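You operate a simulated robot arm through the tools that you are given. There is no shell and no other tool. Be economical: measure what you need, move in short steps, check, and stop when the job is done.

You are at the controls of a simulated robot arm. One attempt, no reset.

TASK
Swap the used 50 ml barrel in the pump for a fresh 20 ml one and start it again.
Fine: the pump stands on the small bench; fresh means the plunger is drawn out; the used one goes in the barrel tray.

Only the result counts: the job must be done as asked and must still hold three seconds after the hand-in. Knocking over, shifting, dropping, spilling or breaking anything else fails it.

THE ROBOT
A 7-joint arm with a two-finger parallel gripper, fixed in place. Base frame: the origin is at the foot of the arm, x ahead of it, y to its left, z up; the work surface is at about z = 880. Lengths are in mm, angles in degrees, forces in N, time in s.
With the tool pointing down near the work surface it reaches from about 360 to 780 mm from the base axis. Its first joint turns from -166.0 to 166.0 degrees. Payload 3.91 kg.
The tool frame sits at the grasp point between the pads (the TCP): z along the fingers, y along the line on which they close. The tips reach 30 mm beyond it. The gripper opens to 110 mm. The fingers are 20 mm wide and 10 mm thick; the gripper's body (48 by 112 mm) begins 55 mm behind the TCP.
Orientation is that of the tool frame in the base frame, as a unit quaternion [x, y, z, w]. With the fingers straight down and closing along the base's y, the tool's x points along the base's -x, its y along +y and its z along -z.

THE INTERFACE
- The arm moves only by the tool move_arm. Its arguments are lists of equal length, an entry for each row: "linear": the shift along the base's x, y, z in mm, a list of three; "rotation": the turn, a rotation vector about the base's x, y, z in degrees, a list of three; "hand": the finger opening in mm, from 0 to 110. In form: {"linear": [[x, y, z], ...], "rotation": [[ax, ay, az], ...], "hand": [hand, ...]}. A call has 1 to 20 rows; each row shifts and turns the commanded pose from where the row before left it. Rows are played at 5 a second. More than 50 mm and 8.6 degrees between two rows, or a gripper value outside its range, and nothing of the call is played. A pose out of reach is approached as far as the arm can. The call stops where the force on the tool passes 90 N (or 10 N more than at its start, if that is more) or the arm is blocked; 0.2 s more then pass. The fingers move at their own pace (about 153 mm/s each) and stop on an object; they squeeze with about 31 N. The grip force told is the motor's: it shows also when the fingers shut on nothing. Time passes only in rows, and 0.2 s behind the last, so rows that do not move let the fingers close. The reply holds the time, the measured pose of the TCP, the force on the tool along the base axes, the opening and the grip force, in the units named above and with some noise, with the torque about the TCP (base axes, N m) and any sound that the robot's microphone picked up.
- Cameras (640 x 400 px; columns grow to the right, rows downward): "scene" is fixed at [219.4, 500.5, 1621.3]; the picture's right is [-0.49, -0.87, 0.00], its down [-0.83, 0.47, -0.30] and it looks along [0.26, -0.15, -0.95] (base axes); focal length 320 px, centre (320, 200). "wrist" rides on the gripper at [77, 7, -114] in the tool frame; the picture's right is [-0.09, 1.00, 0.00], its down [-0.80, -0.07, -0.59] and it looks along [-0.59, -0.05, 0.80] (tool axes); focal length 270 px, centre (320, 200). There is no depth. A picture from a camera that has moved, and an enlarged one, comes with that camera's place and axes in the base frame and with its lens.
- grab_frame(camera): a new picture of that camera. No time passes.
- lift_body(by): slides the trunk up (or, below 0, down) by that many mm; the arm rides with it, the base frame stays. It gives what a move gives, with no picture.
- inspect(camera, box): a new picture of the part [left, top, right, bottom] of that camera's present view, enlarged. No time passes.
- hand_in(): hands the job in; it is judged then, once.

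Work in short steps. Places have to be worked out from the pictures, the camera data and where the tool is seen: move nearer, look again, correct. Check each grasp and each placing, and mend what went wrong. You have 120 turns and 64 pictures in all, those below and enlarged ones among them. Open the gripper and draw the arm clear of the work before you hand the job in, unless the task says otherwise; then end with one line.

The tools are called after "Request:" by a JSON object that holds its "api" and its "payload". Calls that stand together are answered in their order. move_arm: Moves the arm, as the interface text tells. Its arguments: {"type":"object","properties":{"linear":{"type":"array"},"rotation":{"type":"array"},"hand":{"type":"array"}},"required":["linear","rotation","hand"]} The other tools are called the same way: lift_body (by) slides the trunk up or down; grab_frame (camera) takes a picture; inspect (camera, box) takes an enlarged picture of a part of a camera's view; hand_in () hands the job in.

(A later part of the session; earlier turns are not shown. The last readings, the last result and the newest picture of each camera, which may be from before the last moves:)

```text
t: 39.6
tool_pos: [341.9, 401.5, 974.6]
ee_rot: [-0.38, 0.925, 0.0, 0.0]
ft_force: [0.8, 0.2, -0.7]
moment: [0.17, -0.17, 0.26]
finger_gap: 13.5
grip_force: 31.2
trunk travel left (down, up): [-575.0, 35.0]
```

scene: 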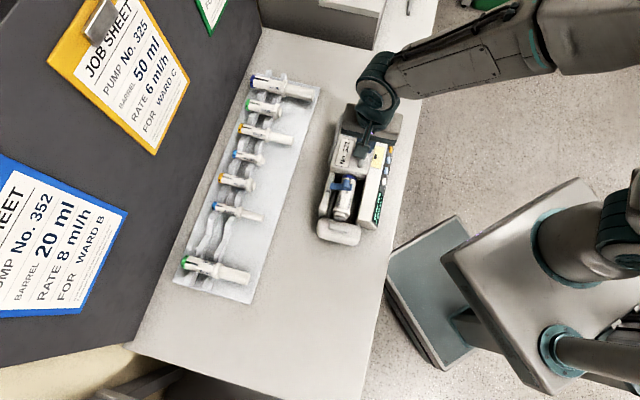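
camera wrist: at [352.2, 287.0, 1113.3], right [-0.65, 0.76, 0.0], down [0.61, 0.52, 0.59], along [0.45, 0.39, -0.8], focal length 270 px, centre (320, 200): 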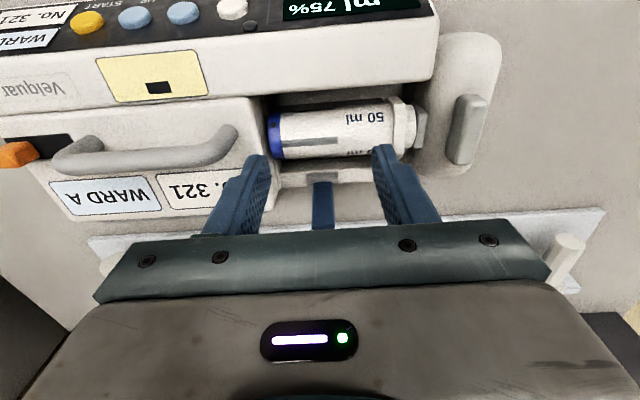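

The catch is gripped at 13.5 mm. I pull the drive block back gently, away from the barrel.

Request:
{"api": "move_arm", "payload": {"linear": [[-2.1, 2.1, 0], [-2.8, 2.9, 0], [-2.8, 2.9, 0], [-2.8, 2.9, 0], [0, 0, 0]], "rotation": [[0, 0, 0], [0, 0, 0], [0, 0, 0], [0, 0, 0], [0, 0, 0]], "hand": [0, 0, 0, 0, 0]}}

Request:
{"api": "grab_frame", "payload": {"camera": "wrist"}}

```text
t: 40.8
tool_pos: [330.7, 413.2, 972.8]
ee_rot: [-0.38, 0.925, -0.001, -0.001]
ft_force: [1.6, 0.2, -0.1]
moment: [0.09, -0.14, 0.22]
finger_gap: 13.5
grip_force: 31.3
trunk travel left (down, up): [-575.0, 35.0]
```

```text
25 pictures are left
camera wrist: at [271.7, 364.4, 1088.6], right [-0.64, 0.77, 0.0], down [0.62, 0.51, 0.59], along [0.46, 0.38, -0.81], focal length 270 px, centre (320, 200)
```

wrist: 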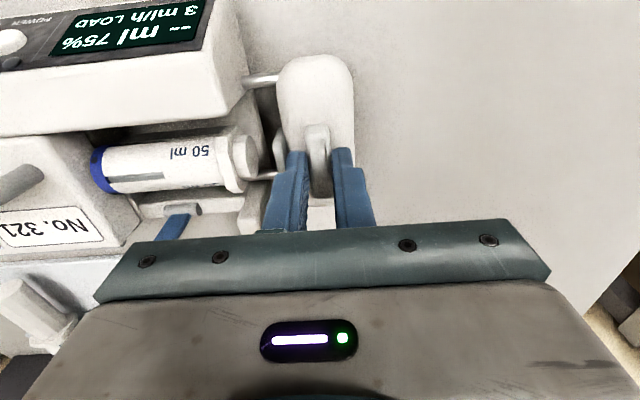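

The drive slides freely with the catch squeezed. The fresh plunger sticks out roughly 68 mm past its flange, so I pull back about 55 mm more.

Request:
{"api": "move_arm", "payload": {"linear": [[-4.2, 4.3, 0], [-4.2, 4.3, 0], [-4.2, 4.3, 0], [-4.2, 4.3, 0], [-4.2, 4.3, 0], [-4.2, 4.3, 0], [-4.2, 4.3, 0], [-4.2, 4.3, 0], [-4.2, 4.3, 0], [0, 0, 0]], "rotation": [[0, 0, 0], [0, 0, 0], [0, 0, 0], [0, 0, 0], [0, 0, 0], [0, 0, 0], [0, 0, 0], [0, 0, 0], [0, 0, 0], [0, 0, 0]], "hand": [0, 0, 0, 0, 0, 0, 0, 0, 0, 0]}}

Request:
{"api": "grab_frame", "payload": {"camera": "wrist"}}

```text
t: 43.0
tool_pos: [293.2, 451.0, 973.6]
ee_rot: [-0.38, 0.925, 0.001, 0.0]
ft_force: [-0.6, -0.1, 11.7]
moment: [-0.3, 0.24, 0.18]
finger_gap: 13.3
grip_force: 30.6
trunk travel left (down, up): [-575.0, 35.0]
```

```text
24 pictures are left
camera wrist: at [233.1, 402.5, 1088.2], right [-0.64, 0.77, 0.0], down [0.62, 0.51, 0.59], along [0.46, 0.38, -0.8], focal length 270 px, centre (320, 200)
```

wrist: 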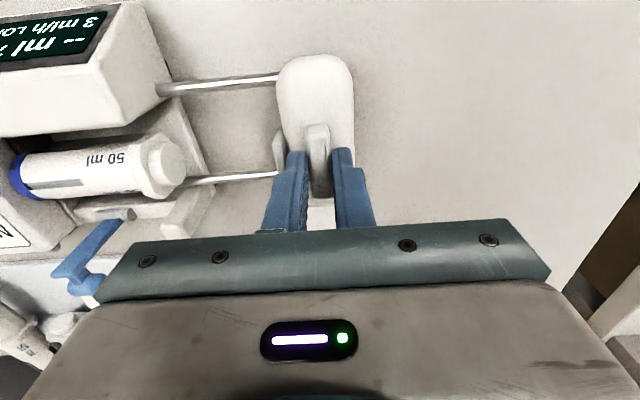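

The drive is back by about 69 mm, which is enough. I release it, rise, and turn the hand across the barrel above its middle.

Request:
{"api": "move_arm", "payload": {"linear": [[0, 0, 0], [0, 0, 0], [0, 0, 25], [0, 0, 25], [7, -7, 0], [8, -8, 0], [8, -8, 0], [8, -8, 0], [8, -8, 0], [8, -8, 0], [8, -8, 0], [8, -8, 0], [8, -8, 0], [8, -8, 0], [8, -8, 0], [8, -8, 0], [0, 0, 0]], "rotation": [[0, 0, 0], [0, 0, 0], [0, 0, 0], [0, 0, 0], [0, 0, -7.55], [0, 0, -7.55], [0, 0, -7.55], [0, 0, -7.55], [0, 0, -7.55], [0, 0, -7.55], [0, 0, -7.55], [0, 0, -7.55], [0, 0, -7.55], [0, 0, -7.55], [0, 0, -7.55], [0, 0, -7.55], [0, 0, 0]], "hand": [20, 30, 50, 50, 50, 50, 50, 50, 50, 50, 50, 50, 50, 50, 50, 50, 50]}}

Request:
{"api": "inspect", "payload": {"camera": "wrist", "box": [200, 0, 480, 240]}}

```text
t: 46.6
tool_pos: [387.4, 356.5, 1023.2]
ee_rot: [0.392, 0.92, 0.001, -0.001]
ft_force: [0.1, -0.3, -0.3]
moment: [0.01, 0.01, 0.01]
finger_gap: 50.0
grip_force: 0.0
trunk travel left (down, up): [-575.0, 35.0]
```

```text
1.67 times, centred on (340, 120) of wrist
camera zoom: at [338.6, 416.6, 1138.3], right [0.78, 0.63, 0.0], down [0.51, -0.63, 0.59], along [0.37, -0.46, -0.81], focal length 450 px, centre (287, 333)
```

zoom: 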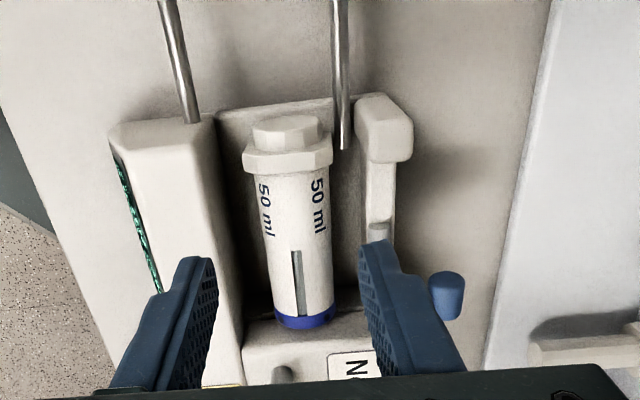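

The barrel's middle is near (402, 345), with about 30 mm from its axis to the display-unit wall. I line up and drop partway with a narrow 40 mm opening.

Request:
{"api": "move_arm", "payload": {"linear": [[12, -6.3, 0], [0, 0, -20], [0, 0, -22], [0, 0, 0]], "rotation": [[0, 0, 1.2], [0, 0, 0], [0, 0, 0], [0, 0, 0]], "hand": [40, 40, 40, 40]}}

Request:
{"api": "inspect", "payload": {"camera": "wrist", "box": [200, 0, 480, 240]}}

```text
t: 47.6
tool_pos: [401.9, 349.0, 981.6]
ee_rot: [0.381, 0.925, 0.001, 0.0]
ft_force: [-0.3, -0.7, 0.2]
moment: [-0.02, -0.01, 0.03]
finger_gap: 40.1
grip_force: 0.0
trunk travel left (down, up): [-575.0, 35.0]
```

```text
1.67 times, centred on (340, 120) of wrist
camera zoom: at [351.6, 409.2, 1096.6], right [0.76, 0.65, 0.0], down [0.52, -0.62, 0.59], along [0.38, -0.45, -0.81], focal length 450 px, centre (287, 333)
```

zoom: 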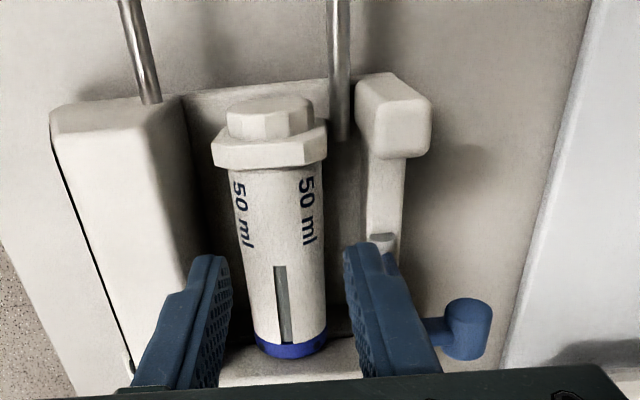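

The barrel sits about 1.5 mm toward the display side of the finger centre, and the wall clearance is adequate. I correct, descend around it and close.

Request:
{"api": "move_arm", "payload": {"linear": [[-1.2, -1.2, 0], [0, 0, -8], [0, 0, -8], [0, 0, -7], [0, 0, 0], [0, 0, 0], [0, 0, 0], [0, 0, 0]], "rotation": [[0, 0, 0], [0, 0, 0], [0, 0, 0], [0, 0, 0], [0, 0, 0], [0, 0, 0], [0, 0, 0], [0, 0, 0]], "hand": [40, 40, 40, 40, 40, 33, 0, 0]}}

Request:
{"api": "inspect", "payload": {"camera": "wrist", "box": [200, 0, 480, 240]}}

```text
t: 49.4
tool_pos: [398.2, 348.2, 959.0]
ee_rot: [0.381, 0.924, 0.0, -0.001]
ft_force: [0.0, 1.5, 1.3]
moment: [0.04, -0.03, -0.04]
finger_gap: 31.1
grip_force: 30.9
trunk travel left (down, up): [-575.0, 35.0]
```

```text
1.67 times, centred on (340, 120) of wrist
camera zoom: at [349.8, 407.4, 1073.6], right [0.76, 0.65, 0.0], down [0.52, -0.62, 0.59], along [0.38, -0.45, -0.81], focal length 450 px, centre (287, 333)
```

zoom: 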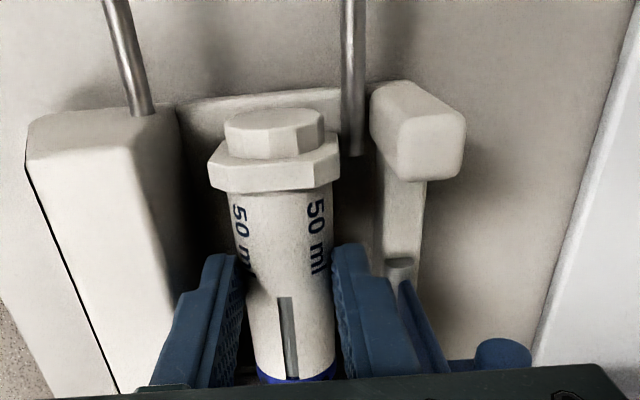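

The barrel is gripped at 31 mm. I lift it straight up.

Request:
{"api": "move_arm", "payload": {"linear": [[0, 0, 4], [0, 0, 8], [0, 0, 12], [0, 0, 16], [0, 0, 20], [0, 0, 15], [0, 0, 0]], "rotation": [[0, 0, 0], [0, 0, 0], [0, 0, 0], [0, 0, 0], [0, 0, 0], [0, 0, 0], [0, 0, 0]], "hand": [0, 0, 0, 0, 0, 0, 0]}}

Request:
{"api": "grab_frame", "payload": {"camera": "wrist"}}

```text
t: 51.0
tool_pos: [398.8, 349.0, 1034.9]
ee_rot: [0.38, 0.925, 0.001, -0.001]
ft_force: [0.8, -0.4, -1.0]
moment: [0.0, 0.02, 0.0]
finger_gap: 31.5
grip_force: 31.3
trunk travel left (down, up): [-575.0, 35.0]
```

```text
20 pictures are left
camera wrist: at [349.3, 408.8, 1150.0], right [0.76, 0.65, 0.0], down [0.52, -0.61, 0.59], along [0.38, -0.45, -0.81], focal length 270 px, centre (320, 200)
```

wrist: 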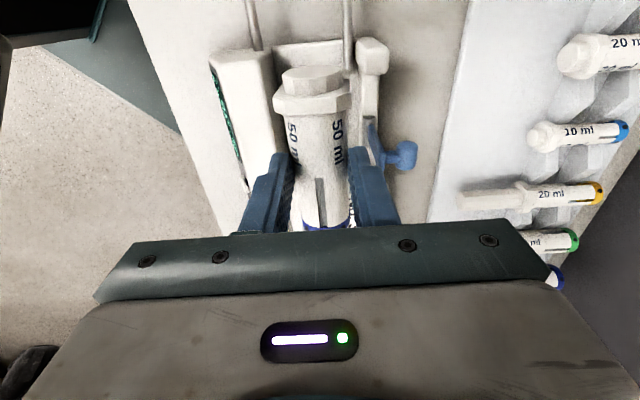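

The used barrel is held. The tray pitch works out to about 70 mm, with the empty cradle on an axis near (449, 632) and barrel caps facing the wall. I carry the barrel there at height, turning +91°.

Request:
{"api": "move_arm", "payload": {"linear": [[4.2, 23.6, 0], [4.2, 23.6, 0], [4.2, 23.6, 0], [4.2, 23.6, 0], [4.2, 23.6, 0], [4.2, 23.6, 0], [4.2, 23.6, 0], [4.2, 23.6, 0], [4.2, 23.6, 0], [4.2, 23.6, 0], [4.2, 23.6, 0], [4.2, 23.6, 0], [0, 0, -15], [0, 0, 0]], "rotation": [[0, 0, 7.57], [0, 0, 7.57], [0, 0, 7.57], [0, 0, 7.57], [0, 0, 7.57], [0, 0, 7.57], [0, 0, 7.57], [0, 0, 7.57], [0, 0, 7.57], [0, 0, 7.57], [0, 0, 7.57], [0, 0, 7.57], [0, 0, 0], [0, 0, 0]], "hand": [0, 0, 0, 0, 0, 0, 0, 0, 0, 0, 0, 0, 0, 0]}}

Request:
{"api": "grab_frame", "payload": {"camera": "wrist"}}

Request:
{"api": "inspect", "payload": {"camera": "scene", "box": [160, 160, 320, 310]}}

```text
t: 54.0
tool_pos: [441.3, 616.3, 1016.8]
ee_rot: [-0.392, 0.92, -0.002, -0.002]
ft_force: [-0.1, 0.6, -1.5]
moment: [-0.06, 0.02, 0.0]
finger_gap: 31.5
grip_force: 31.1
out of reach, approached as far as the arm can: row 12
trunk travel left (down, up): [-575.0, 35.0]
```

```text
19 pictures are left
camera wrist: at [385.1, 566.8, 1131.7], right [-0.66, 0.75, 0.0], down [0.61, 0.53, 0.59], along [0.45, 0.39, -0.81], focal length 270 px, centre (320, 200)
```

wrist: 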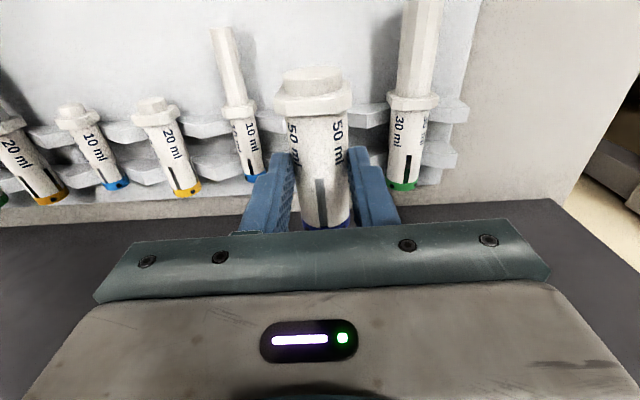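

```text
2.67 times, centred on (240, 235) of scene
camera zoom: at [219.4, 500.5, 1621.3], right [-0.49, -0.87, 0.0], down [-0.83, 0.47, -0.3], along [0.26, -0.15, -0.95], focal length 852 px, centre (533, 107)
```

zoom: 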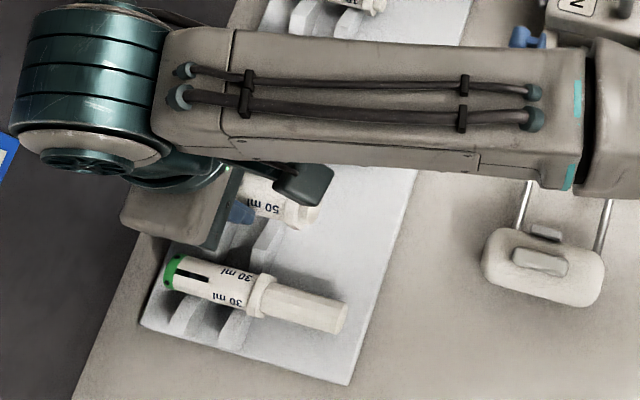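

The slot lies midway between the neighbours. It needs about 5 mm toward the large green-capped barrel and 15 mm toward the wall. Reach improves lower down, so I descend while moving there.

Request:
{"api": "move_arm", "payload": {"linear": [[0, 0, -15], [-2, 2, -15], [2, 4, -10], [2, 4, -5], [2, 3, 0], [2, 2, 0], [0, 0, 0]], "rotation": [[0, 0, 0], [0, 0, 0], [0, 0, 0], [0, 0, 0], [0, 0, 0], [0, 0, 0], [0, 0, 0]], "hand": [0, 0, 0, 0, 0, 0, 0]}}

Request:
{"api": "grab_frame", "payload": {"camera": "wrist"}}

```text
t: 55.6
tool_pos: [445.3, 622.3, 971.9]
ee_rot: [-0.391, 0.92, 0.0, -0.001]
ft_force: [1.2, -0.7, -0.2]
moment: [-0.01, 0.0, -0.04]
finger_gap: 31.3
grip_force: 31.1
out of reach, approached as far as the arm can: row 1, 4, 6
trunk travel left (down, up): [-575.0, 35.0]
```

```text
17 pictures are left
camera wrist: at [387.0, 572.8, 1087.2], right [-0.66, 0.75, 0.0], down [0.61, 0.53, 0.59], along [0.45, 0.39, -0.81], focal length 270 px, centre (320, 200)
```

wrist: 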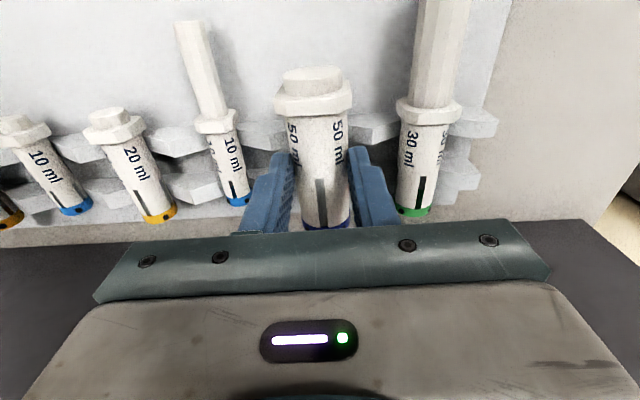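

Reach grows as the hand goes lower relative to the shoulder, so raising the trunk by its remaining 35 mm should help. I'll do that, then come down and edge toward the wall.

Request:
{"api": "lift_body", "payload": {"by": 35}}

Request:
{"api": "move_arm", "payload": {"linear": [[-1, 1, -15], [-1, 2, -15], [1, 1, -15], [2, 2, -5], [2, 2, 0], [2, 2, 0], [0, 0, 0]], "rotation": [[0, 0, 0], [0, 0, 0], [0, 0, 0], [0, 0, 0], [0, 0, 0], [0, 0, 0], [0, 0, 0]], "hand": [0, 0, 0, 0, 0, 0, 0]}}

```text
t: 56.4
tool_pos: [444.7, 623.0, 1006.6]
ee_rot: [-0.392, 0.92, 0.0, -0.001]
ft_force: [0.1, -0.2, 0.6]
moment: [-0.01, -0.02, 0.03]
finger_gap: 31.1
grip_force: 31.0
trunk travel left (down, up): [-610.0, 0.0]
```

```text
t: 58.0
tool_pos: [445.9, 624.3, 957.4]
ee_rot: [-0.392, 0.92, -0.001, 0.0]
ft_force: [-0.4, -1.0, 0.4]
moment: [-0.01, -0.01, 0.0]
finger_gap: 31.4
grip_force: 31.0
out of reach, approached as far as the arm can: row 4, 6
trunk travel left (down, up): [-610.0, 0.0]
```

It's still about 10 mm short. A 5° outward tilt of the fingers pulls the wrist in, so I use that to gain reach, then move toward the wall.

Request:
{"api": "move_arm", "payload": {"linear": [[0, 0, 0], [2, 2, 0], [2, 3, 0], [2, 3, 0], [1.5, 3, 0], [0, 0, 0]], "rotation": [[3.6, -3.5, 0], [0, 0, 0], [0, 0, 0], [0, 0, 0], [0, 0, 0], [0, 0, 0]], "hand": [0, 0, 0, 0, 0, 0]}}

Request:
{"api": "grab_frame", "payload": {"camera": "wrist"}}

```text
t: 59.4
tool_pos: [451.1, 635.3, 956.5]
ee_rot: [-0.391, 0.919, 0.017, 0.039]
ft_force: [-0.4, 0.4, -0.2]
moment: [-0.01, 0.02, -0.05]
finger_gap: 31.1
grip_force: 30.9
trunk travel left (down, up): [-610.0, 0.0]
```

```text
16 pictures are left
camera wrist: at [386.8, 578.6, 1064.6], right [-0.66, 0.75, 0.01], down [0.57, 0.49, 0.66], along [0.49, 0.44, -0.75], focal length 270 px, centre (320, 200)
```

wrist: 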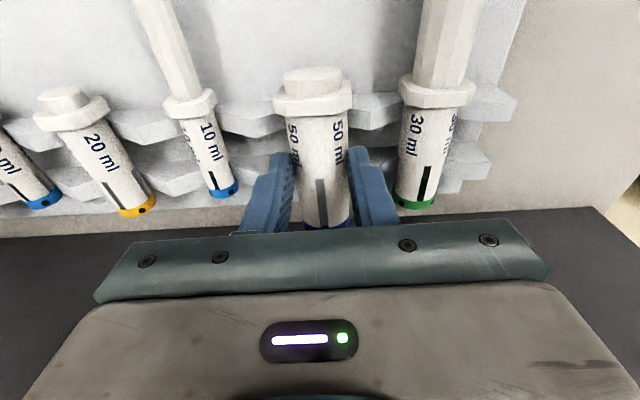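

It's now centred between the neighbours (m ≈ 115) with the flange at the same line as theirs. I lower in small steps, watching the force.

Request:
{"api": "move_arm", "payload": {"linear": [[0, 0, -3], [0, 0, -3], [0, 0, -3], [0, 0, 0]], "rotation": [[0, 0, 0], [0, 0, 0], [0, 0, 0], [0, 0, 0]], "hand": [0, 0, 0, 0]}}

Request:
{"api": "move_arm", "payload": {"linear": [[0, 0, -3], [0, 0, -2], [0, 0, 0]], "rotation": [[0, 0, 0], [0, 0, 0], [0, 0, 0]], "hand": [0, 0, 0]}}

```text
t: 60.4
tool_pos: [454.1, 633.2, 953.4]
ee_rot: [-0.39, 0.919, 0.018, 0.044]
ft_force: [8.3, -3.4, 29.1]
moment: [-0.56, 0.11, 0.18]
finger_gap: 31.0
grip_force: 30.7
trunk travel left (down, up): [-610.0, 0.0]
```

```text
t: 61.2
tool_pos: [453.0, 633.6, 949.6]
ee_rot: [-0.39, 0.92, 0.019, 0.043]
ft_force: [15.3, -5.0, 35.5]
moment: [-0.56, -0.16, 0.22]
finger_gap: 32.2
grip_force: 31.2
trunk travel left (down, up): [-610.0, 0.0]
```

There's contact at about z 953 with 30–35 N and some sideways push. I check what is touching.

Request:
{"api": "inspect", "payload": {"camera": "wrist", "box": [200, 40, 440, 240]}}

```text
2.00 times, centred on (320, 140) of wrist
camera zoom: at [387.8, 575.5, 1055.9], right [-0.66, 0.75, 0.01], down [0.57, 0.48, 0.67], along [0.5, 0.44, -0.74], focal length 541 px, centre (320, 320)
```

zoom: 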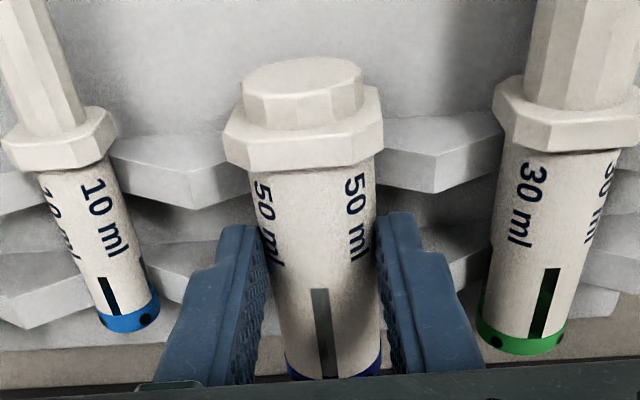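

The 50 ml barrel sits in the notch between its neighbours, and its flange lines up with theirs. I relieve the load slightly and open the fingers a little so it can settle.

Request:
{"api": "move_arm", "payload": {"linear": [[0, 0, 2.5], [0, 0, 0], [0, 0, 0], [0, 0, 0], [0, 0, 0]], "rotation": [[0, 0, 0], [0, 0, 0], [0, 0, 0], [0, 0, 0], [0, 0, 0]], "hand": [0, 0, 34, 38, 42]}}

Request:
{"api": "inspect", "payload": {"camera": "wrist", "box": [200, 40, 440, 240]}}

```text
t: 62.4
tool_pos: [450.5, 634.8, 944.4]
ee_rot: [-0.392, 0.919, 0.017, 0.037]
ft_force: [0.5, -0.6, 0.0]
moment: [-0.05, -0.02, -0.03]
finger_gap: 42.5
grip_force: 0.8
trunk travel left (down, up): [-610.0, 0.0]
```

```text
2.00 times, centred on (320, 140) of wrist
camera zoom: at [385.5, 579.2, 1052.2], right [-0.66, 0.75, 0.01], down [0.57, 0.49, 0.66], along [0.49, 0.44, -0.75], focal length 541 px, centre (320, 320)
```

zoom: 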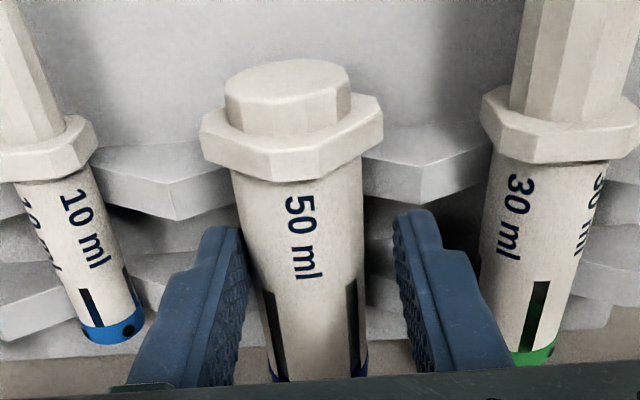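

The used 50 ml barrel has rolled into its notch and the fingers are free. I rise straight up and travel along the tray to the fresh 20 ml barrel (slot 3, m ≈ −165).

Request:
{"api": "move_arm", "payload": {"linear": [[0, 0, 6], [-1, -1, 20], [-3, -3, 20], [-5, -8, 16], [24, -30, 0], [24, -30, 0], [24, -30, 0], [24, -29, 0], [24, -29, 0], [24, -29, 0], [24, -29, 0], [15, -5, 0], [0, 0, 0]], "rotation": [[0, 0, 0], [0, 0, 0], [0, 0, 0], [0, 0, 0], [0, 0, 0], [0, 0, 0], [0, 0, 0], [0, 0, 0], [0, 0, 0], [0, 0, 0], [0, 0, 0], [0, 0, 0], [0, 0, 0]], "hand": [48, 48, 48, 48, 48, 48, 48, 48, 48, 48, 48, 48, 48]}}

Request:
{"api": "grab_frame", "payload": {"camera": "wrist"}}

```text
t: 65.2
tool_pos: [625.4, 412.9, 1007.9]
ee_rot: [-0.391, 0.919, 0.017, 0.039]
ft_force: [-0.2, -0.6, -0.6]
moment: [0.03, 0.0, 0.03]
finger_gap: 48.1
grip_force: 0.0
trunk travel left (down, up): [-610.0, 0.0]
```

```text
13 pictures are left
camera wrist: at [560.3, 355.1, 1115.9], right [-0.66, 0.75, 0.01], down [0.57, 0.49, 0.66], along [0.49, 0.44, -0.75], focal length 270 px, centre (320, 200)
```

wrist: 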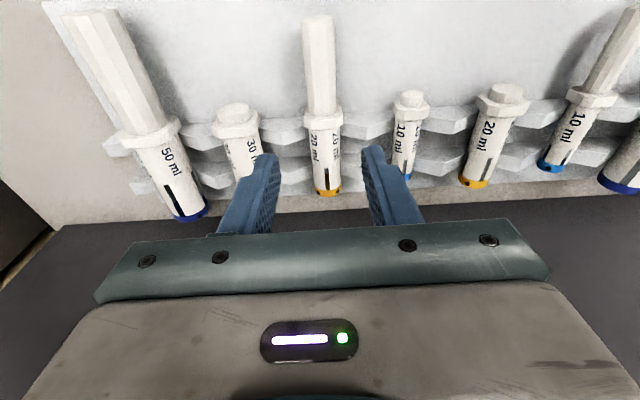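

All barrels are in place, including the used one at far right. The fresh 20 ml barrel's flange is at about (628, 420) and its cap at about (678, 470), with the axis at m ≈ −162. I add 5° of tilt for reach and approach the body between the two cradle strips.

Request:
{"api": "move_arm", "payload": {"linear": [[0, 0, -10], [4, 5, -15], [6, 7, -10], [7, 8, -10], [7.7, 8.9, -8], [0, 0, 0]], "rotation": [[3.6, -3.5, 0], [0, 0, 0], [0, 0, 0], [0, 0, 0], [0, 0, 0], [0, 0, 0]], "hand": [38, 38, 38, 38, 38, 38]}}

Request:
{"api": "inspect", "payload": {"camera": "wrist", "box": [200, 40, 440, 240]}}

```text
t: 66.6
tool_pos: [649.5, 441.1, 955.3]
ee_rot: [-0.391, 0.916, 0.034, 0.08]
ft_force: [0.8, 0.6, 0.4]
moment: [-0.01, -0.02, 0.01]
finger_gap: 37.8
grip_force: 0.0
trunk travel left (down, up): [-610.0, 0.0]
```

```text
2.00 times, centred on (320, 140) of wrist
camera zoom: at [579.5, 377.8, 1054.4], right [-0.66, 0.75, 0.01], down [0.53, 0.45, 0.72], along [0.54, 0.48, -0.69], focal length 541 px, centre (320, 320)
```

zoom: 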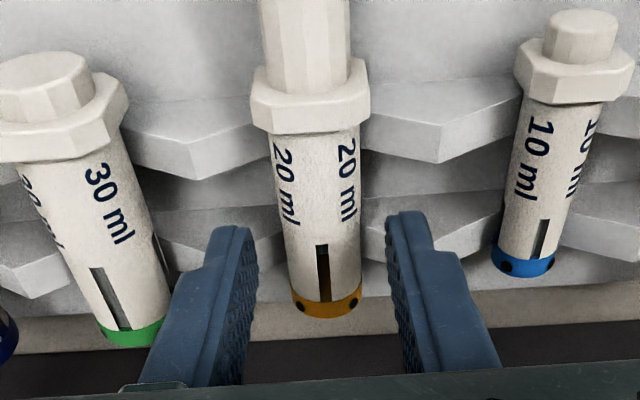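

It's well centred. I descend between the strips and close on the body.

Request:
{"api": "move_arm", "payload": {"linear": [[0, 0, -6], [0, 0, -6], [0, 0, -5], [0, 0, -3], [0, 0, 0]], "rotation": [[0, 0, 0], [0, 0, 0], [0, 0, 0], [0, 0, 0], [0, 0, 0]], "hand": [38, 38, 38, 38, 38]}}

Request:
{"api": "move_arm", "payload": {"linear": [[0, 0, 0], [0, 0, 0], [0, 0, 0]], "rotation": [[0, 0, 0], [0, 0, 0], [0, 0, 0]], "hand": [28, 0, 0]}}

```text
t: 67.8
tool_pos: [650.6, 440.4, 939.0]
ee_rot: [-0.389, 0.917, 0.035, 0.083]
ft_force: [0.2, -0.2, 21.6]
moment: [-0.18, -0.58, 0.08]
finger_gap: 38.4
grip_force: 0.2
trunk travel left (down, up): [-610.0, 0.0]
```

```text
t: 68.6
tool_pos: [649.8, 441.0, 933.9]
ee_rot: [-0.389, 0.917, 0.034, 0.079]
ft_force: [-1.5, -1.7, -1.5]
moment: [-0.05, 0.05, -0.05]
finger_gap: 23.3
grip_force: 31.0
trunk travel left (down, up): [-610.0, 0.0]
```

The fingers brushed something lightly while open, then closed on the body at 23.3 mm, unloaded. I lift gently and look.

Request:
{"api": "move_arm", "payload": {"linear": [[0, 0, 3], [0, 0, 6], [0, 0, 12], [-2, -3, 18], [-8, -8, 20], [-8, -8, 20], [0, 0, 0]], "rotation": [[0, 0, 0], [0, 0, 0], [0, 0, 0], [0, 0, 0], [0, 0, 0], [0, 0, 0], [0, 0, 0]], "hand": [0, 0, 0, 0, 0, 0, 0]}}

Request:
{"api": "grab_frame", "payload": {"camera": "wrist"}}

```text
t: 70.2
tool_pos: [632.8, 423.2, 1015.1]
ee_rot: [-0.389, 0.917, 0.034, 0.079]
ft_force: [-0.1, -0.1, 0.2]
moment: [-0.01, 0.02, -0.02]
finger_gap: 23.5
grip_force: 31.0
trunk travel left (down, up): [-610.0, 0.0]
```

```text
11 pictures are left
camera wrist: at [562.0, 358.4, 1113.4], right [-0.66, 0.75, 0.02], down [0.53, 0.45, 0.72], along [0.54, 0.48, -0.69], focal length 270 px, centre (320, 200)
```

wrist: 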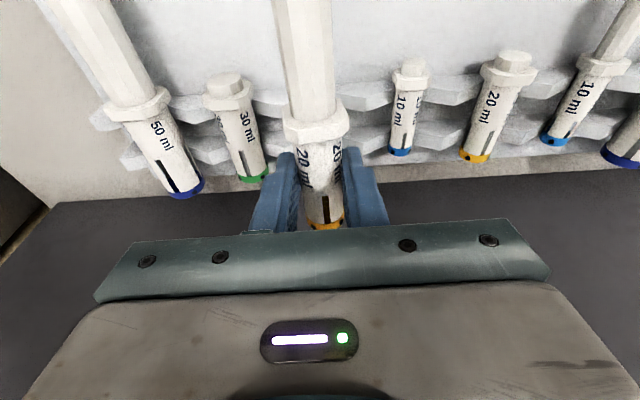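

The fresh barrel is held level. Before carrying it over, I look at the empty trough from the scene camera to find the flange slot.

Request:
{"api": "inspect", "payload": {"camera": "scene", "box": [295, 160, 391, 256]}}

```text
4.17 times, centred on (343, 208) of scene
camera zoom: at [219.4, 500.5, 1621.3], right [-0.49, -0.87, 0.0], down [-0.83, 0.47, -0.3], along [0.26, -0.15, -0.95], focal length 1332 px, centre (224, 167)
```

zoom: 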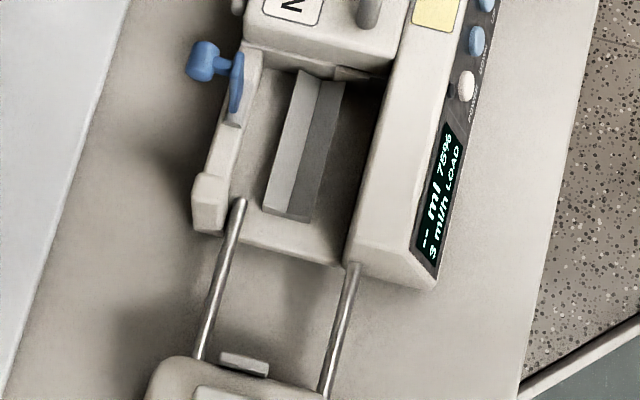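

The V-cradle ends at the drive side (about a = 7), and the flange sits just past its end. I carry the fresh barrel over at height, turned −90°, to a point above the trough.

Request:
{"api": "move_arm", "payload": {"linear": [[-20, -6, 15], [-20.3, -5.6, 15], [-20.3, -5.6, 5], [-20.3, -5.6, 0], [-20.3, -5.6, 0], [-20.3, -5.6, 0], [-20.3, -5.6, 0], [-20.3, -5.6, 0], [-20.3, -5.6, 0], [-20.3, -5.6, 0], [-20.3, -5.6, 0], [-20.9, -5, 0], [0, 0, -20], [0, 0, -15], [0, 0, 0]], "rotation": [[0, 0, -7.5], [0, 0, -7.5], [0, 0, -7.5], [0, 0, -7.5], [0, 0, -7.5], [0, 0, -7.5], [0, 0, -7.5], [0, 0, -7.5], [0, 0, -7.5], [0, 0, -7.5], [0, 0, -7.5], [0, 0, -7.5], [0, 0, 0], [0, 0, 0], [0, 0, 0]], "hand": [0, 0, 0, 0, 0, 0, 0, 0, 0, 0, 0, 0, 0, 0, 0]}}

Request:
{"api": "grab_frame", "payload": {"camera": "wrist"}}

```text
t: 73.4
tool_pos: [389.1, 352.7, 1014.2]
ee_rot: [0.373, 0.924, -0.032, 0.08]
ft_force: [-0.1, 0.2, 0.0]
moment: [0.02, -0.01, 0.0]
finger_gap: 23.4
grip_force: 30.9
trunk travel left (down, up): [-610.0, 0.0]
```

```text
9 pictures are left
camera wrist: at [325.2, 425.0, 1113.2], right [0.75, 0.66, 0.02], down [0.45, -0.53, 0.72], along [0.48, -0.54, -0.69], focal length 270 px, centre (320, 200)
```

wrist: 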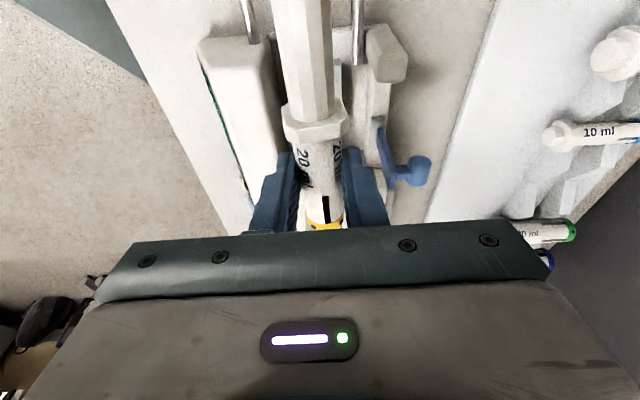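

I need a small lateral correction of (+0.3, +3.9), then I descend into the trough.

Request:
{"api": "move_arm", "payload": {"linear": [[0.3, 3.9, -5], [0, 0, -15], [0, 0, -12], [0, 0, -10], [0, 0, -5], [0, 0, 0]], "rotation": [[0, 0, 0], [0, 0, 0], [0, 0, 0], [0, 0, 0], [0, 0, 0], [0, 0, 0]], "hand": [0, 0, 0, 0, 0, 0]}}

Request:
{"api": "inspect", "payload": {"camera": "wrist", "box": [200, 0, 480, 240]}}

```text
t: 74.8
tool_pos: [389.2, 358.8, 966.9]
ee_rot: [0.372, 0.924, -0.033, 0.081]
ft_force: [0.5, -0.7, 0.2]
moment: [-0.04, 0.0, 0.0]
finger_gap: 23.2
grip_force: 31.2
trunk travel left (down, up): [-610.0, 0.0]
```

```text
1.67 times, centred on (340, 120) of wrist
camera zoom: at [325.6, 430.1, 1066.5], right [0.75, 0.66, 0.01], down [0.45, -0.53, 0.72], along [0.48, -0.54, -0.69], focal length 450 px, centre (287, 333)
```

zoom: 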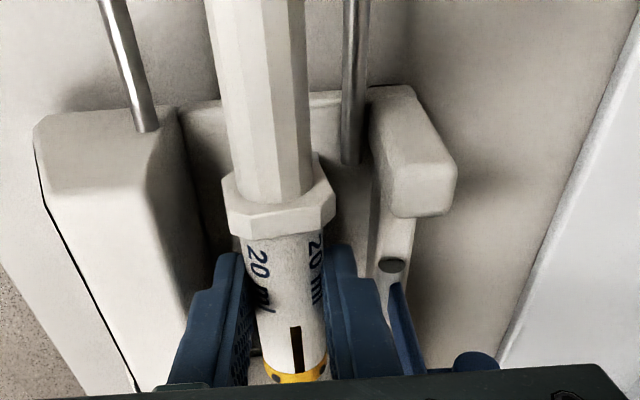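

It's lined up. I lower slowly in 3 mm steps, watching for seating force.

Request:
{"api": "move_arm", "payload": {"linear": [[0, 0, -4], [0, 0, -4], [0, 0, 0]], "rotation": [[0, 0, 0], [0, 0, 0], [0, 0, 0]], "hand": [0, 0, 0]}}

Request:
{"api": "move_arm", "payload": {"linear": [[0, 0, -3], [0, 0, -3], [0, 0, 0]], "rotation": [[0, 0, 0], [0, 0, 0], [0, 0, 0]], "hand": [0, 0, 0]}}

```text
t: 75.6
tool_pos: [390.0, 358.8, 958.8]
ee_rot: [0.373, 0.924, -0.033, 0.081]
ft_force: [1.0, 0.0, -0.6]
moment: [0.01, 0.0, 0.01]
finger_gap: 23.2
grip_force: 31.0
trunk travel left (down, up): [-610.0, 0.0]
```

```text
t: 76.4
tool_pos: [388.4, 358.5, 953.2]
ee_rot: [0.373, 0.924, -0.032, 0.08]
ft_force: [-0.7, -0.2, -0.4]
moment: [0.01, -0.02, 0.0]
finger_gap: 23.3
grip_force: 31.1
trunk travel left (down, up): [-610.0, 0.0]
```

No contact yet, so I continue down.

Request:
{"api": "move_arm", "payload": {"linear": [[0, 0, -3], [0, 0, -2], [0, 0, 0]], "rotation": [[0, 0, 0], [0, 0, 0], [0, 0, 0]], "hand": [0, 0, 0]}}

Request:
{"api": "move_arm", "payload": {"linear": [[0, 0, -2], [0, 0, -2], [0, 0, 0]], "rotation": [[0, 0, 0], [0, 0, 0], [0, 0, 0]], "hand": [0, 0, 0]}}

```text
t: 77.2
tool_pos: [387.8, 360.0, 948.0]
ee_rot: [0.372, 0.924, -0.032, 0.08]
ft_force: [0.3, 0.0, -0.7]
moment: [0.0, -0.01, -0.03]
finger_gap: 23.3
grip_force: 31.1
trunk travel left (down, up): [-610.0, 0.0]
```

```text
t: 78.0
tool_pos: [389.6, 357.7, 944.3]
ee_rot: [0.373, 0.924, -0.032, 0.081]
ft_force: [1.0, 0.8, 15.2]
moment: [0.03, 0.08, 0.11]
finger_gap: 23.3
grip_force: 31.3
trunk travel left (down, up): [-610.0, 0.0]
```

It's seated at about 15 N. I ease the load and nudge 3 mm toward the cap end to check whether the flange is up against the cradle's end.

Request:
{"api": "move_arm", "payload": {"linear": [[0, 0, 1], [1.1, -1, 0], [1.1, -1.1, 0], [0, 0, 0]], "rotation": [[0, 0, 0], [0, 0, 0], [0, 0, 0], [0, 0, 0]], "hand": [0, 0, 0, 0]}}

Request:
{"api": "inspect", "payload": {"camera": "wrist", "box": [200, 0, 480, 240]}}

```text
t: 79.0
tool_pos: [391.2, 357.6, 944.5]
ee_rot: [0.372, 0.924, -0.034, 0.081]
ft_force: [-2.7, 1.7, 5.7]
moment: [0.11, 0.02, 0.06]
finger_gap: 23.4
grip_force: 30.6
trunk travel left (down, up): [-610.0, 0.0]
```

```text
1.67 times, centred on (340, 120) of wrist
camera zoom: at [326.8, 428.6, 1045.0], right [0.75, 0.66, 0.01], down [0.45, -0.53, 0.72], along [0.48, -0.54, -0.69], focal length 450 px, centre (287, 333)
```

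zoom: 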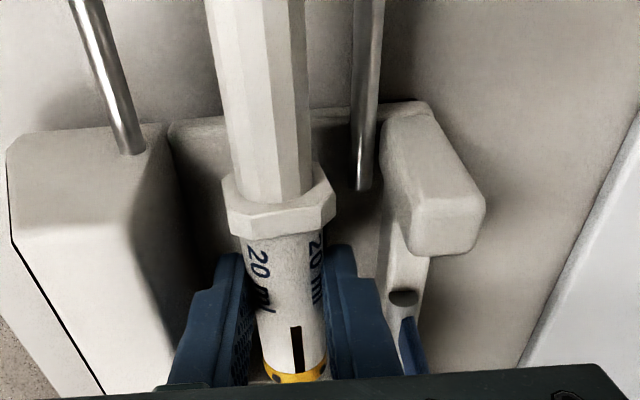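

The flange is at a ≈ 1–2, the same place the 50 ml one occupied. I release and rise straight up.

Request:
{"api": "move_arm", "payload": {"linear": [[0, 0, 0], [0, 0, 0], [0, 0, 0], [0, 0, 10], [0, 0, 20], [0, 0, 25], [0, 0, 15], [0, 0, 0]], "rotation": [[0, 0, 0], [0, 0, 0], [0, 0, 0], [0, 0, 0], [0, 0, 0], [0, 0, 0], [0, 0, 0], [0, 0, 0]], "hand": [26, 34, 34, 34, 34, 40, 40, 40]}}

Request:
{"api": "grab_frame", "payload": {"camera": "wrist"}}

```text
t: 80.8
tool_pos: [392.7, 356.7, 1014.7]
ee_rot: [0.373, 0.924, -0.032, 0.081]
ft_force: [0.1, -0.3, 1.3]
moment: [0.02, -0.03, 0.0]
finger_gap: 40.1
grip_force: 0.0
trunk travel left (down, up): [-610.0, 0.0]
```

```text
6 pictures are left
camera wrist: at [328.0, 428.7, 1114.5], right [0.75, 0.66, 0.01], down [0.45, -0.53, 0.72], along [0.48, -0.54, -0.69], focal length 270 px, centre (320, 200)
```

wrist: 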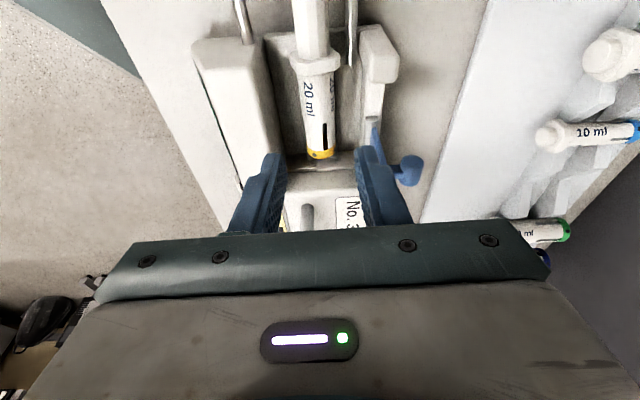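

The 20 ml barrel is in the cradle. Next is the clamp: its knob in the open position should be at about a = 60, p = 590, z = 970. I rise, level the hand, turn it so the fingers close along the barrel, and lean it 20° outward above the knob.

Request:
{"api": "move_arm", "payload": {"linear": [[0, 0, 18], [0, 0, 18], [5.8, 2.4, 0], [5.8, 2.4, 0], [5.8, 2.4, 0], [5.8, 2.4, 0], [5.8, 2.4, 0], [5.8, 2.4, 0], [5.8, 2.4, 0], [5.8, 2.4, 0], [5.8, 2.4, 0], [5.8, 2.4, 0], [5.8, 2.4, 0], [5.6, 2, 0], [0, 0, -5], [0, 0, -5], [0, 0, -5], [0, 0, 0]], "rotation": [[3.45, 3.57, 0], [3.45, 3.57, 0], [0, 0, 7.46], [0, 0, 7.46], [0, 0, 7.46], [0, 0, 7.46], [0, 0, 7.46], [0, 0, 7.46], [0, 0, 7.46], [0, 0, 7.46], [0, 0, 7.46], [0, 0, 7.46], [0, 0, 7.46], [0, 0, 7.46], [-4.75, 4.67, 0], [-4.75, 4.67, 0], [-4.75, 4.67, 0], [0, 0, 0]], "hand": [40, 40, 40, 40, 40, 40, 40, 40, 40, 40, 40, 40, 40, 40, 40, 40, 40, 40]}}

Request:
{"api": "grab_frame", "payload": {"camera": "wrist"}}

```text
t: 84.6
tool_pos: [461.9, 385.6, 1034.9]
ee_rot: [-0.382, 0.908, -0.067, -0.16]
ft_force: [-1.0, 0.4, 0.1]
moment: [-0.02, 0.0, 0.01]
finger_gap: 39.8
grip_force: 0.0
trunk travel left (down, up): [-610.0, 0.0]
```

```text
5 pictures are left
camera wrist: at [432.8, 366.6, 1169.8], right [-0.65, 0.76, -0.03], down [0.72, 0.63, 0.28], along [0.23, 0.16, -0.96], focal length 270 px, centre (320, 200)
```

wrist: 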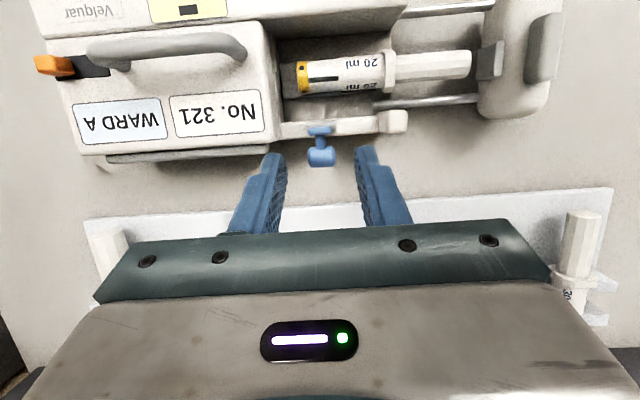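

The knob is centred between the fingers at about p = 588, z = 968. The plunger end also sits about 10 mm short of the drive pad. I descend and grip the knob.

Request:
{"api": "move_arm", "payload": {"linear": [[-0.5, -0.5, -15], [-0.5, -0.5, -15], [0, 0, -13], [0, 0, 0], [0, 0, 0], [0, 0, 0], [0, 0, 0]], "rotation": [[0, 0, 0], [0, 0, 0], [0, 0, 0], [0, 0, 0], [0, 0, 0], [0, 0, 0], [0, 0, 0]], "hand": [38, 38, 38, 38, 26, 0, 0]}}

```text
t: 86.2
tool_pos: [459.5, 383.9, 992.8]
ee_rot: [-0.382, 0.907, -0.068, -0.161]
ft_force: [-0.8, 0.2, 0.7]
moment: [-0.02, -0.02, -0.01]
finger_gap: 20.0
grip_force: 30.5
trunk travel left (down, up): [-610.0, 0.0]
```

The knob is gripped at 20.0 mm. I swing it back toward the barrel about the hinge, in two parts.

Request:
{"api": "move_arm", "payload": {"linear": [[-5.3, -5.4, 2.2], [-5.4, -5.5, 1.3], [-5.45, -5.55, 0.6], [-5.45, -5.55, -0.3], [0, 0, 0]], "rotation": [[4.28, -4.2, 0], [4.28, -4.2, 0], [4.28, -4.2, 0], [4.28, -4.2, 0], [0, 0, 0]], "hand": [0, 0, 0, 0, 0]}}

Request:
{"api": "move_arm", "payload": {"linear": [[-5.45, -5.55, -1.1], [-5.3, -5.4, -1.9], [-5.2, -5.3, -2.7], [-4.9, -5, -3.4], [0, 0, 0]], "rotation": [[4.28, -4.2, 0], [4.28, -4.2, 0], [4.28, -4.2, 0], [4.28, -4.2, 0], [0, 0, 0]], "hand": [0, 0, 0, 0, 0]}}

```text
t: 87.4
tool_pos: [437.4, 362.0, 998.4]
ee_rot: [-0.388, 0.921, 0.013, 0.033]
ft_force: [-2.3, -0.5, 6.8]
moment: [-0.06, 0.12, 0.01]
finger_gap: 19.6
grip_force: 31.4
trunk travel left (down, up): [-610.0, 0.0]
```

```text
t: 88.6
tool_pos: [416.5, 340.7, 989.7]
ee_rot: [-0.376, 0.894, 0.095, 0.224]
ft_force: [-2.1, -3.7, 17.2]
moment: [0.25, -0.25, -0.02]
finger_gap: 19.9
grip_force: 30.3
trunk travel left (down, up): [-610.0, 0.0]
```

Rotated 48°, with some excess downward push (17 N), so I ease that while finishing the swing and then release.

Request:
{"api": "move_arm", "payload": {"linear": [[-4.4, -4.5, -2], [-4.2, -4.3, -3.5], [0, 0, 0]], "rotation": [[4.28, -4.2, 0], [4.28, -4.2, 0], [0, 0, 0]], "hand": [0, 0, 0]}}

Request:
{"api": "move_arm", "payload": {"linear": [[0, 0, 0], [0, 0, 0], [0, 0, 0]], "rotation": [[0, 0, 0], [0, 0, 0], [0, 0, 0]], "hand": [24, 32, 32]}}

```text
t: 89.4
tool_pos: [407.7, 332.6, 982.0]
ee_rot: [-0.364, 0.867, 0.131, 0.314]
ft_force: [-2.5, -2.0, 1.2]
moment: [-0.11, 0.25, -0.07]
finger_gap: 19.8
grip_force: 31.1
trunk travel left (down, up): [-610.0, 0.0]
```

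```text
t: 90.2
tool_pos: [408.6, 333.4, 982.6]
ee_rot: [-0.365, 0.866, 0.133, 0.315]
ft_force: [0.5, -0.8, 0.1]
moment: [0.0, 0.02, 0.0]
finger_gap: 32.0
grip_force: 0.1
trunk travel left (down, up): [-610.0, 0.0]
```

Released. I back out along the fingers, level the hand and move over the drive catch for a look.

Request:
{"api": "move_arm", "payload": {"linear": [[-6, -6, 10], [-10, -10, 18], [-11, -11, 18], [-12, 20, 0], [-16, 25, 0], [-16, 25, 0], [-16, 25, 0], [-16, 25, -10], [-13, 25, -10], [0, 0, 0]], "rotation": [[0, 0, 0], [0, 0, 0], [0, 0, 0], [-5.7, 5.6, 0], [-5.7, 5.6, 0], [-5.7, 5.6, 0], [-5.7, 5.6, 0], [-5.7, 5.6, 0], [0, 0, 0], [0, 0, 0]], "hand": [34, 40, 40, 40, 40, 40, 40, 40, 40, 40]}}

Request:
{"api": "grab_frame", "payload": {"camera": "wrist"}}

```text
t: 92.4
tool_pos: [290.9, 449.9, 1009.2]
ee_rot: [-0.388, 0.922, 0.0, 0.0]
ft_force: [0.7, -0.5, 0.5]
moment: [0.03, 0.0, -0.02]
finger_gap: 40.2
grip_force: 0.0
trunk travel left (down, up): [-610.0, 0.0]
```

```text
4 pictures are left
camera wrist: at [233.0, 401.0, 1122.9], right [-0.65, 0.76, 0.0], down [0.61, 0.52, 0.59], along [0.45, 0.39, -0.8], focal length 270 px, centre (320, 200)
```

wrist: 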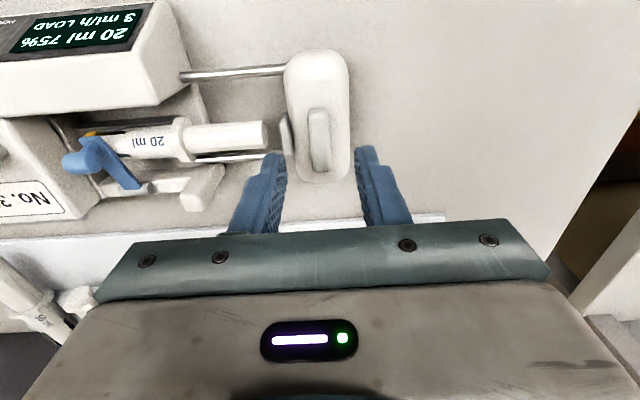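

The display now reads "20 ml 75% / 3 ml/h LOAD", so the clamp is closed on the 20 ml barrel. The drive pad is about 9 mm short of the plunger. I grip the catch at (293, 453).

Request:
{"api": "move_arm", "payload": {"linear": [[2.3, 3.3, 0], [0, 0, -15], [0, 0, -12], [0, 0, -8], [0, 0, 0], [0, 0, 0], [0, 0, 0]], "rotation": [[0, 0, 0], [0, 0, 0], [0, 0, 0], [0, 0, 0], [0, 0, 0], [0, 0, 0], [0, 0, 0]], "hand": [24, 24, 24, 24, 14, 0, 0]}}

Request:
{"api": "move_arm", "payload": {"linear": [[2.1, -2.1, 0], [2.1, -2.1, 0], [0, 0, 0]], "rotation": [[0, 0, 0], [0, 0, 0], [0, 0, 0]], "hand": [0, 0, 0]}}

```text
t: 94.0
tool_pos: [295.0, 453.5, 971.9]
ee_rot: [-0.388, 0.922, 0.0, 0.001]
ft_force: [-1.0, -0.4, -0.1]
moment: [0.12, -0.09, -0.28]
finger_gap: 13.5
grip_force: 31.2
trunk travel left (down, up): [-610.0, 0.0]
```

```text
t: 94.8
tool_pos: [300.0, 450.6, 972.6]
ee_rot: [-0.387, 0.922, 0.0, 0.0]
ft_force: [-0.8, -0.4, -0.2]
moment: [-0.02, 0.08, -0.3]
finger_gap: 13.3
grip_force: 30.6
trunk travel left (down, up): [-610.0, 0.0]
```

It slides freely after 6 mm. I continue in 1.5 mm steps until I feel the plunger.

Request:
{"api": "move_arm", "payload": {"linear": [[1.05, -1.05, 0], [1.05, -1.05, 0], [0, 0, 0]], "rotation": [[0, 0, 0], [0, 0, 0], [0, 0, 0]], "hand": [0, 0, 0]}}

Request:
{"api": "inspect", "payload": {"camera": "wrist", "box": [0, 0, 360, 200]}}

```text
t: 95.6
tool_pos: [301.6, 446.5, 972.5]
ee_rot: [-0.387, 0.922, 0.0, -0.001]
ft_force: [-0.6, 0.6, -0.2]
moment: [-0.11, 0.13, -0.32]
finger_gap: 13.2
grip_force: 30.6
trunk travel left (down, up): [-610.0, 0.0]
```

```text
1.78 times, centred on (180, 100) of wrist
camera zoom: at [243.1, 397.2, 1087.3], right [-0.65, 0.76, 0.0], down [0.61, 0.52, 0.59], along [0.45, 0.39, -0.8], focal length 480 px, centre (569, 378)
```

zoom: 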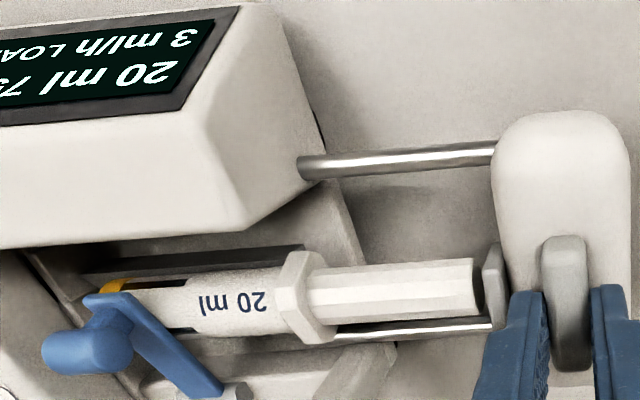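

About 3 mm of gap remains. I advance 1 mm at a time, watching for axial force.

Request:
{"api": "move_arm", "payload": {"linear": [[0.7, -0.7, 0], [0.7, -0.7, 0], [0, 0, 0]], "rotation": [[0, 0, 0], [0, 0, 0], [0, 0, 0]], "hand": [0, 0, 0]}}

Request:
{"api": "move_arm", "payload": {"linear": [[0.7, -0.7, 0], [0, 0, 0]], "rotation": [[0, 0, 0], [0, 0, 0]], "hand": [0, 0]}}

Request:
{"api": "move_arm", "payload": {"linear": [[0.7, -0.7, 0], [0, 0, 0]], "rotation": [[0, 0, 0], [0, 0, 0]], "hand": [0, 0]}}

```text
t: 96.4
tool_pos: [302.1, 445.8, 973.5]
ee_rot: [-0.387, 0.922, 0.0, 0.001]
ft_force: [-1.0, 0.6, -0.4]
moment: [-0.01, 0.07, -0.27]
finger_gap: 13.4
grip_force: 30.6
trunk travel left (down, up): [-610.0, 0.0]
```

```text
t: 97.0
tool_pos: [304.5, 444.8, 972.2]
ee_rot: [-0.387, 0.922, 0.0, 0.0]
ft_force: [-0.8, 0.4, -0.2]
moment: [0.05, -0.06, -0.27]
finger_gap: 13.2
grip_force: 31.3
trunk travel left (down, up): [-610.0, 0.0]
```

```text
t: 97.6
tool_pos: [304.3, 444.9, 972.6]
ee_rot: [-0.388, 0.922, -0.001, 0.0]
ft_force: [-0.7, -0.3, -0.1]
moment: [0.18, 0.12, -0.48]
finger_gap: 13.1
grip_force: 31.3
trunk travel left (down, up): [-610.0, 0.0]
```

The moment rose a little on the last step, so contact may be starting. One more step.

Request:
{"api": "move_arm", "payload": {"linear": [[0.6, -0.6, 0], [0, 0, 0]], "rotation": [[0, 0, 0], [0, 0, 0]], "hand": [0, 0]}}

Request:
{"api": "inspect", "payload": {"camera": "wrist", "box": [0, 0, 360, 200]}}

```text
t: 98.2
tool_pos: [305.3, 443.8, 972.1]
ee_rot: [-0.387, 0.922, 0.0, 0.0]
ft_force: [-1.6, -0.3, -0.2]
moment: [0.15, 0.14, -0.45]
finger_gap: 13.4
grip_force: 31.1
trunk travel left (down, up): [-610.0, 0.0]
```

```text
1.78 times, centred on (180, 100) of wrist
camera zoom: at [246.6, 394.0, 1087.7], right [-0.65, 0.76, 0.0], down [0.61, 0.52, 0.59], along [0.45, 0.39, -0.8], focal length 480 px, centre (569, 378)
```

zoom: 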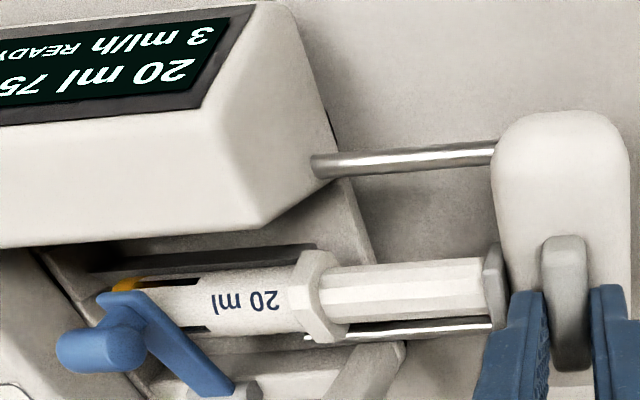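

The display now shows READY, so the drive is on the plunger. I release the catch, rise, and move above the START key, estimated at (443, 197, 945), with the fingers open for one locating picture.

Request:
{"api": "move_arm", "payload": {"linear": [[0, 0, 0], [0, 0, 0], [0, 0, 20], [0, 0, 20], [0, 0, 15], [19.7, -35.3, 0], [19.7, -35.3, 0], [19.7, -35.3, 0], [19.7, -35.3, 0], [19.7, -35.3, 0], [19.7, -35.3, 0], [19.7, -35.3, 0], [0, 0, -15], [0, 0, 0]], "rotation": [[0, 0, 0], [0, 0, 0], [0, 0, 0], [0, 0, 0], [0, 0, 0], [0, 0, 0], [0, 0, 0], [0, 0, 0], [0, 0, 0], [0, 0, 0], [0, 0, 0], [0, 0, 0], [0, 0, 0], [0, 0, 0]], "hand": [18, 26, 26, 40, 60, 60, 60, 60, 60, 60, 60, 60, 60, 60]}}

Request:
{"api": "grab_frame", "payload": {"camera": "wrist"}}

```text
t: 101.2
tool_pos: [443.3, 194.5, 1012.6]
ee_rot: [-0.388, 0.922, 0.0, 0.0]
ft_force: [-0.3, 0.2, 0.0]
moment: [0.02, -0.01, -0.03]
finger_gap: 60.0
grip_force: 0.1
trunk travel left (down, up): [-610.0, 0.0]
```

```text
1 pictures are left
camera wrist: at [385.0, 145.5, 1127.6], right [-0.65, 0.76, 0.0], down [0.61, 0.52, 0.59], along [0.45, 0.39, -0.8], focal length 270 px, centre (320, 200)
```

wrist: 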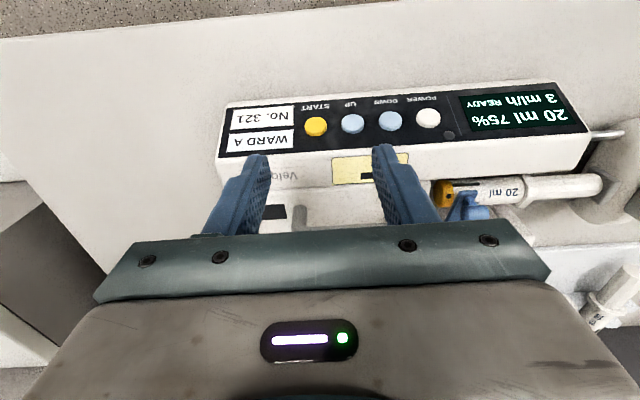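

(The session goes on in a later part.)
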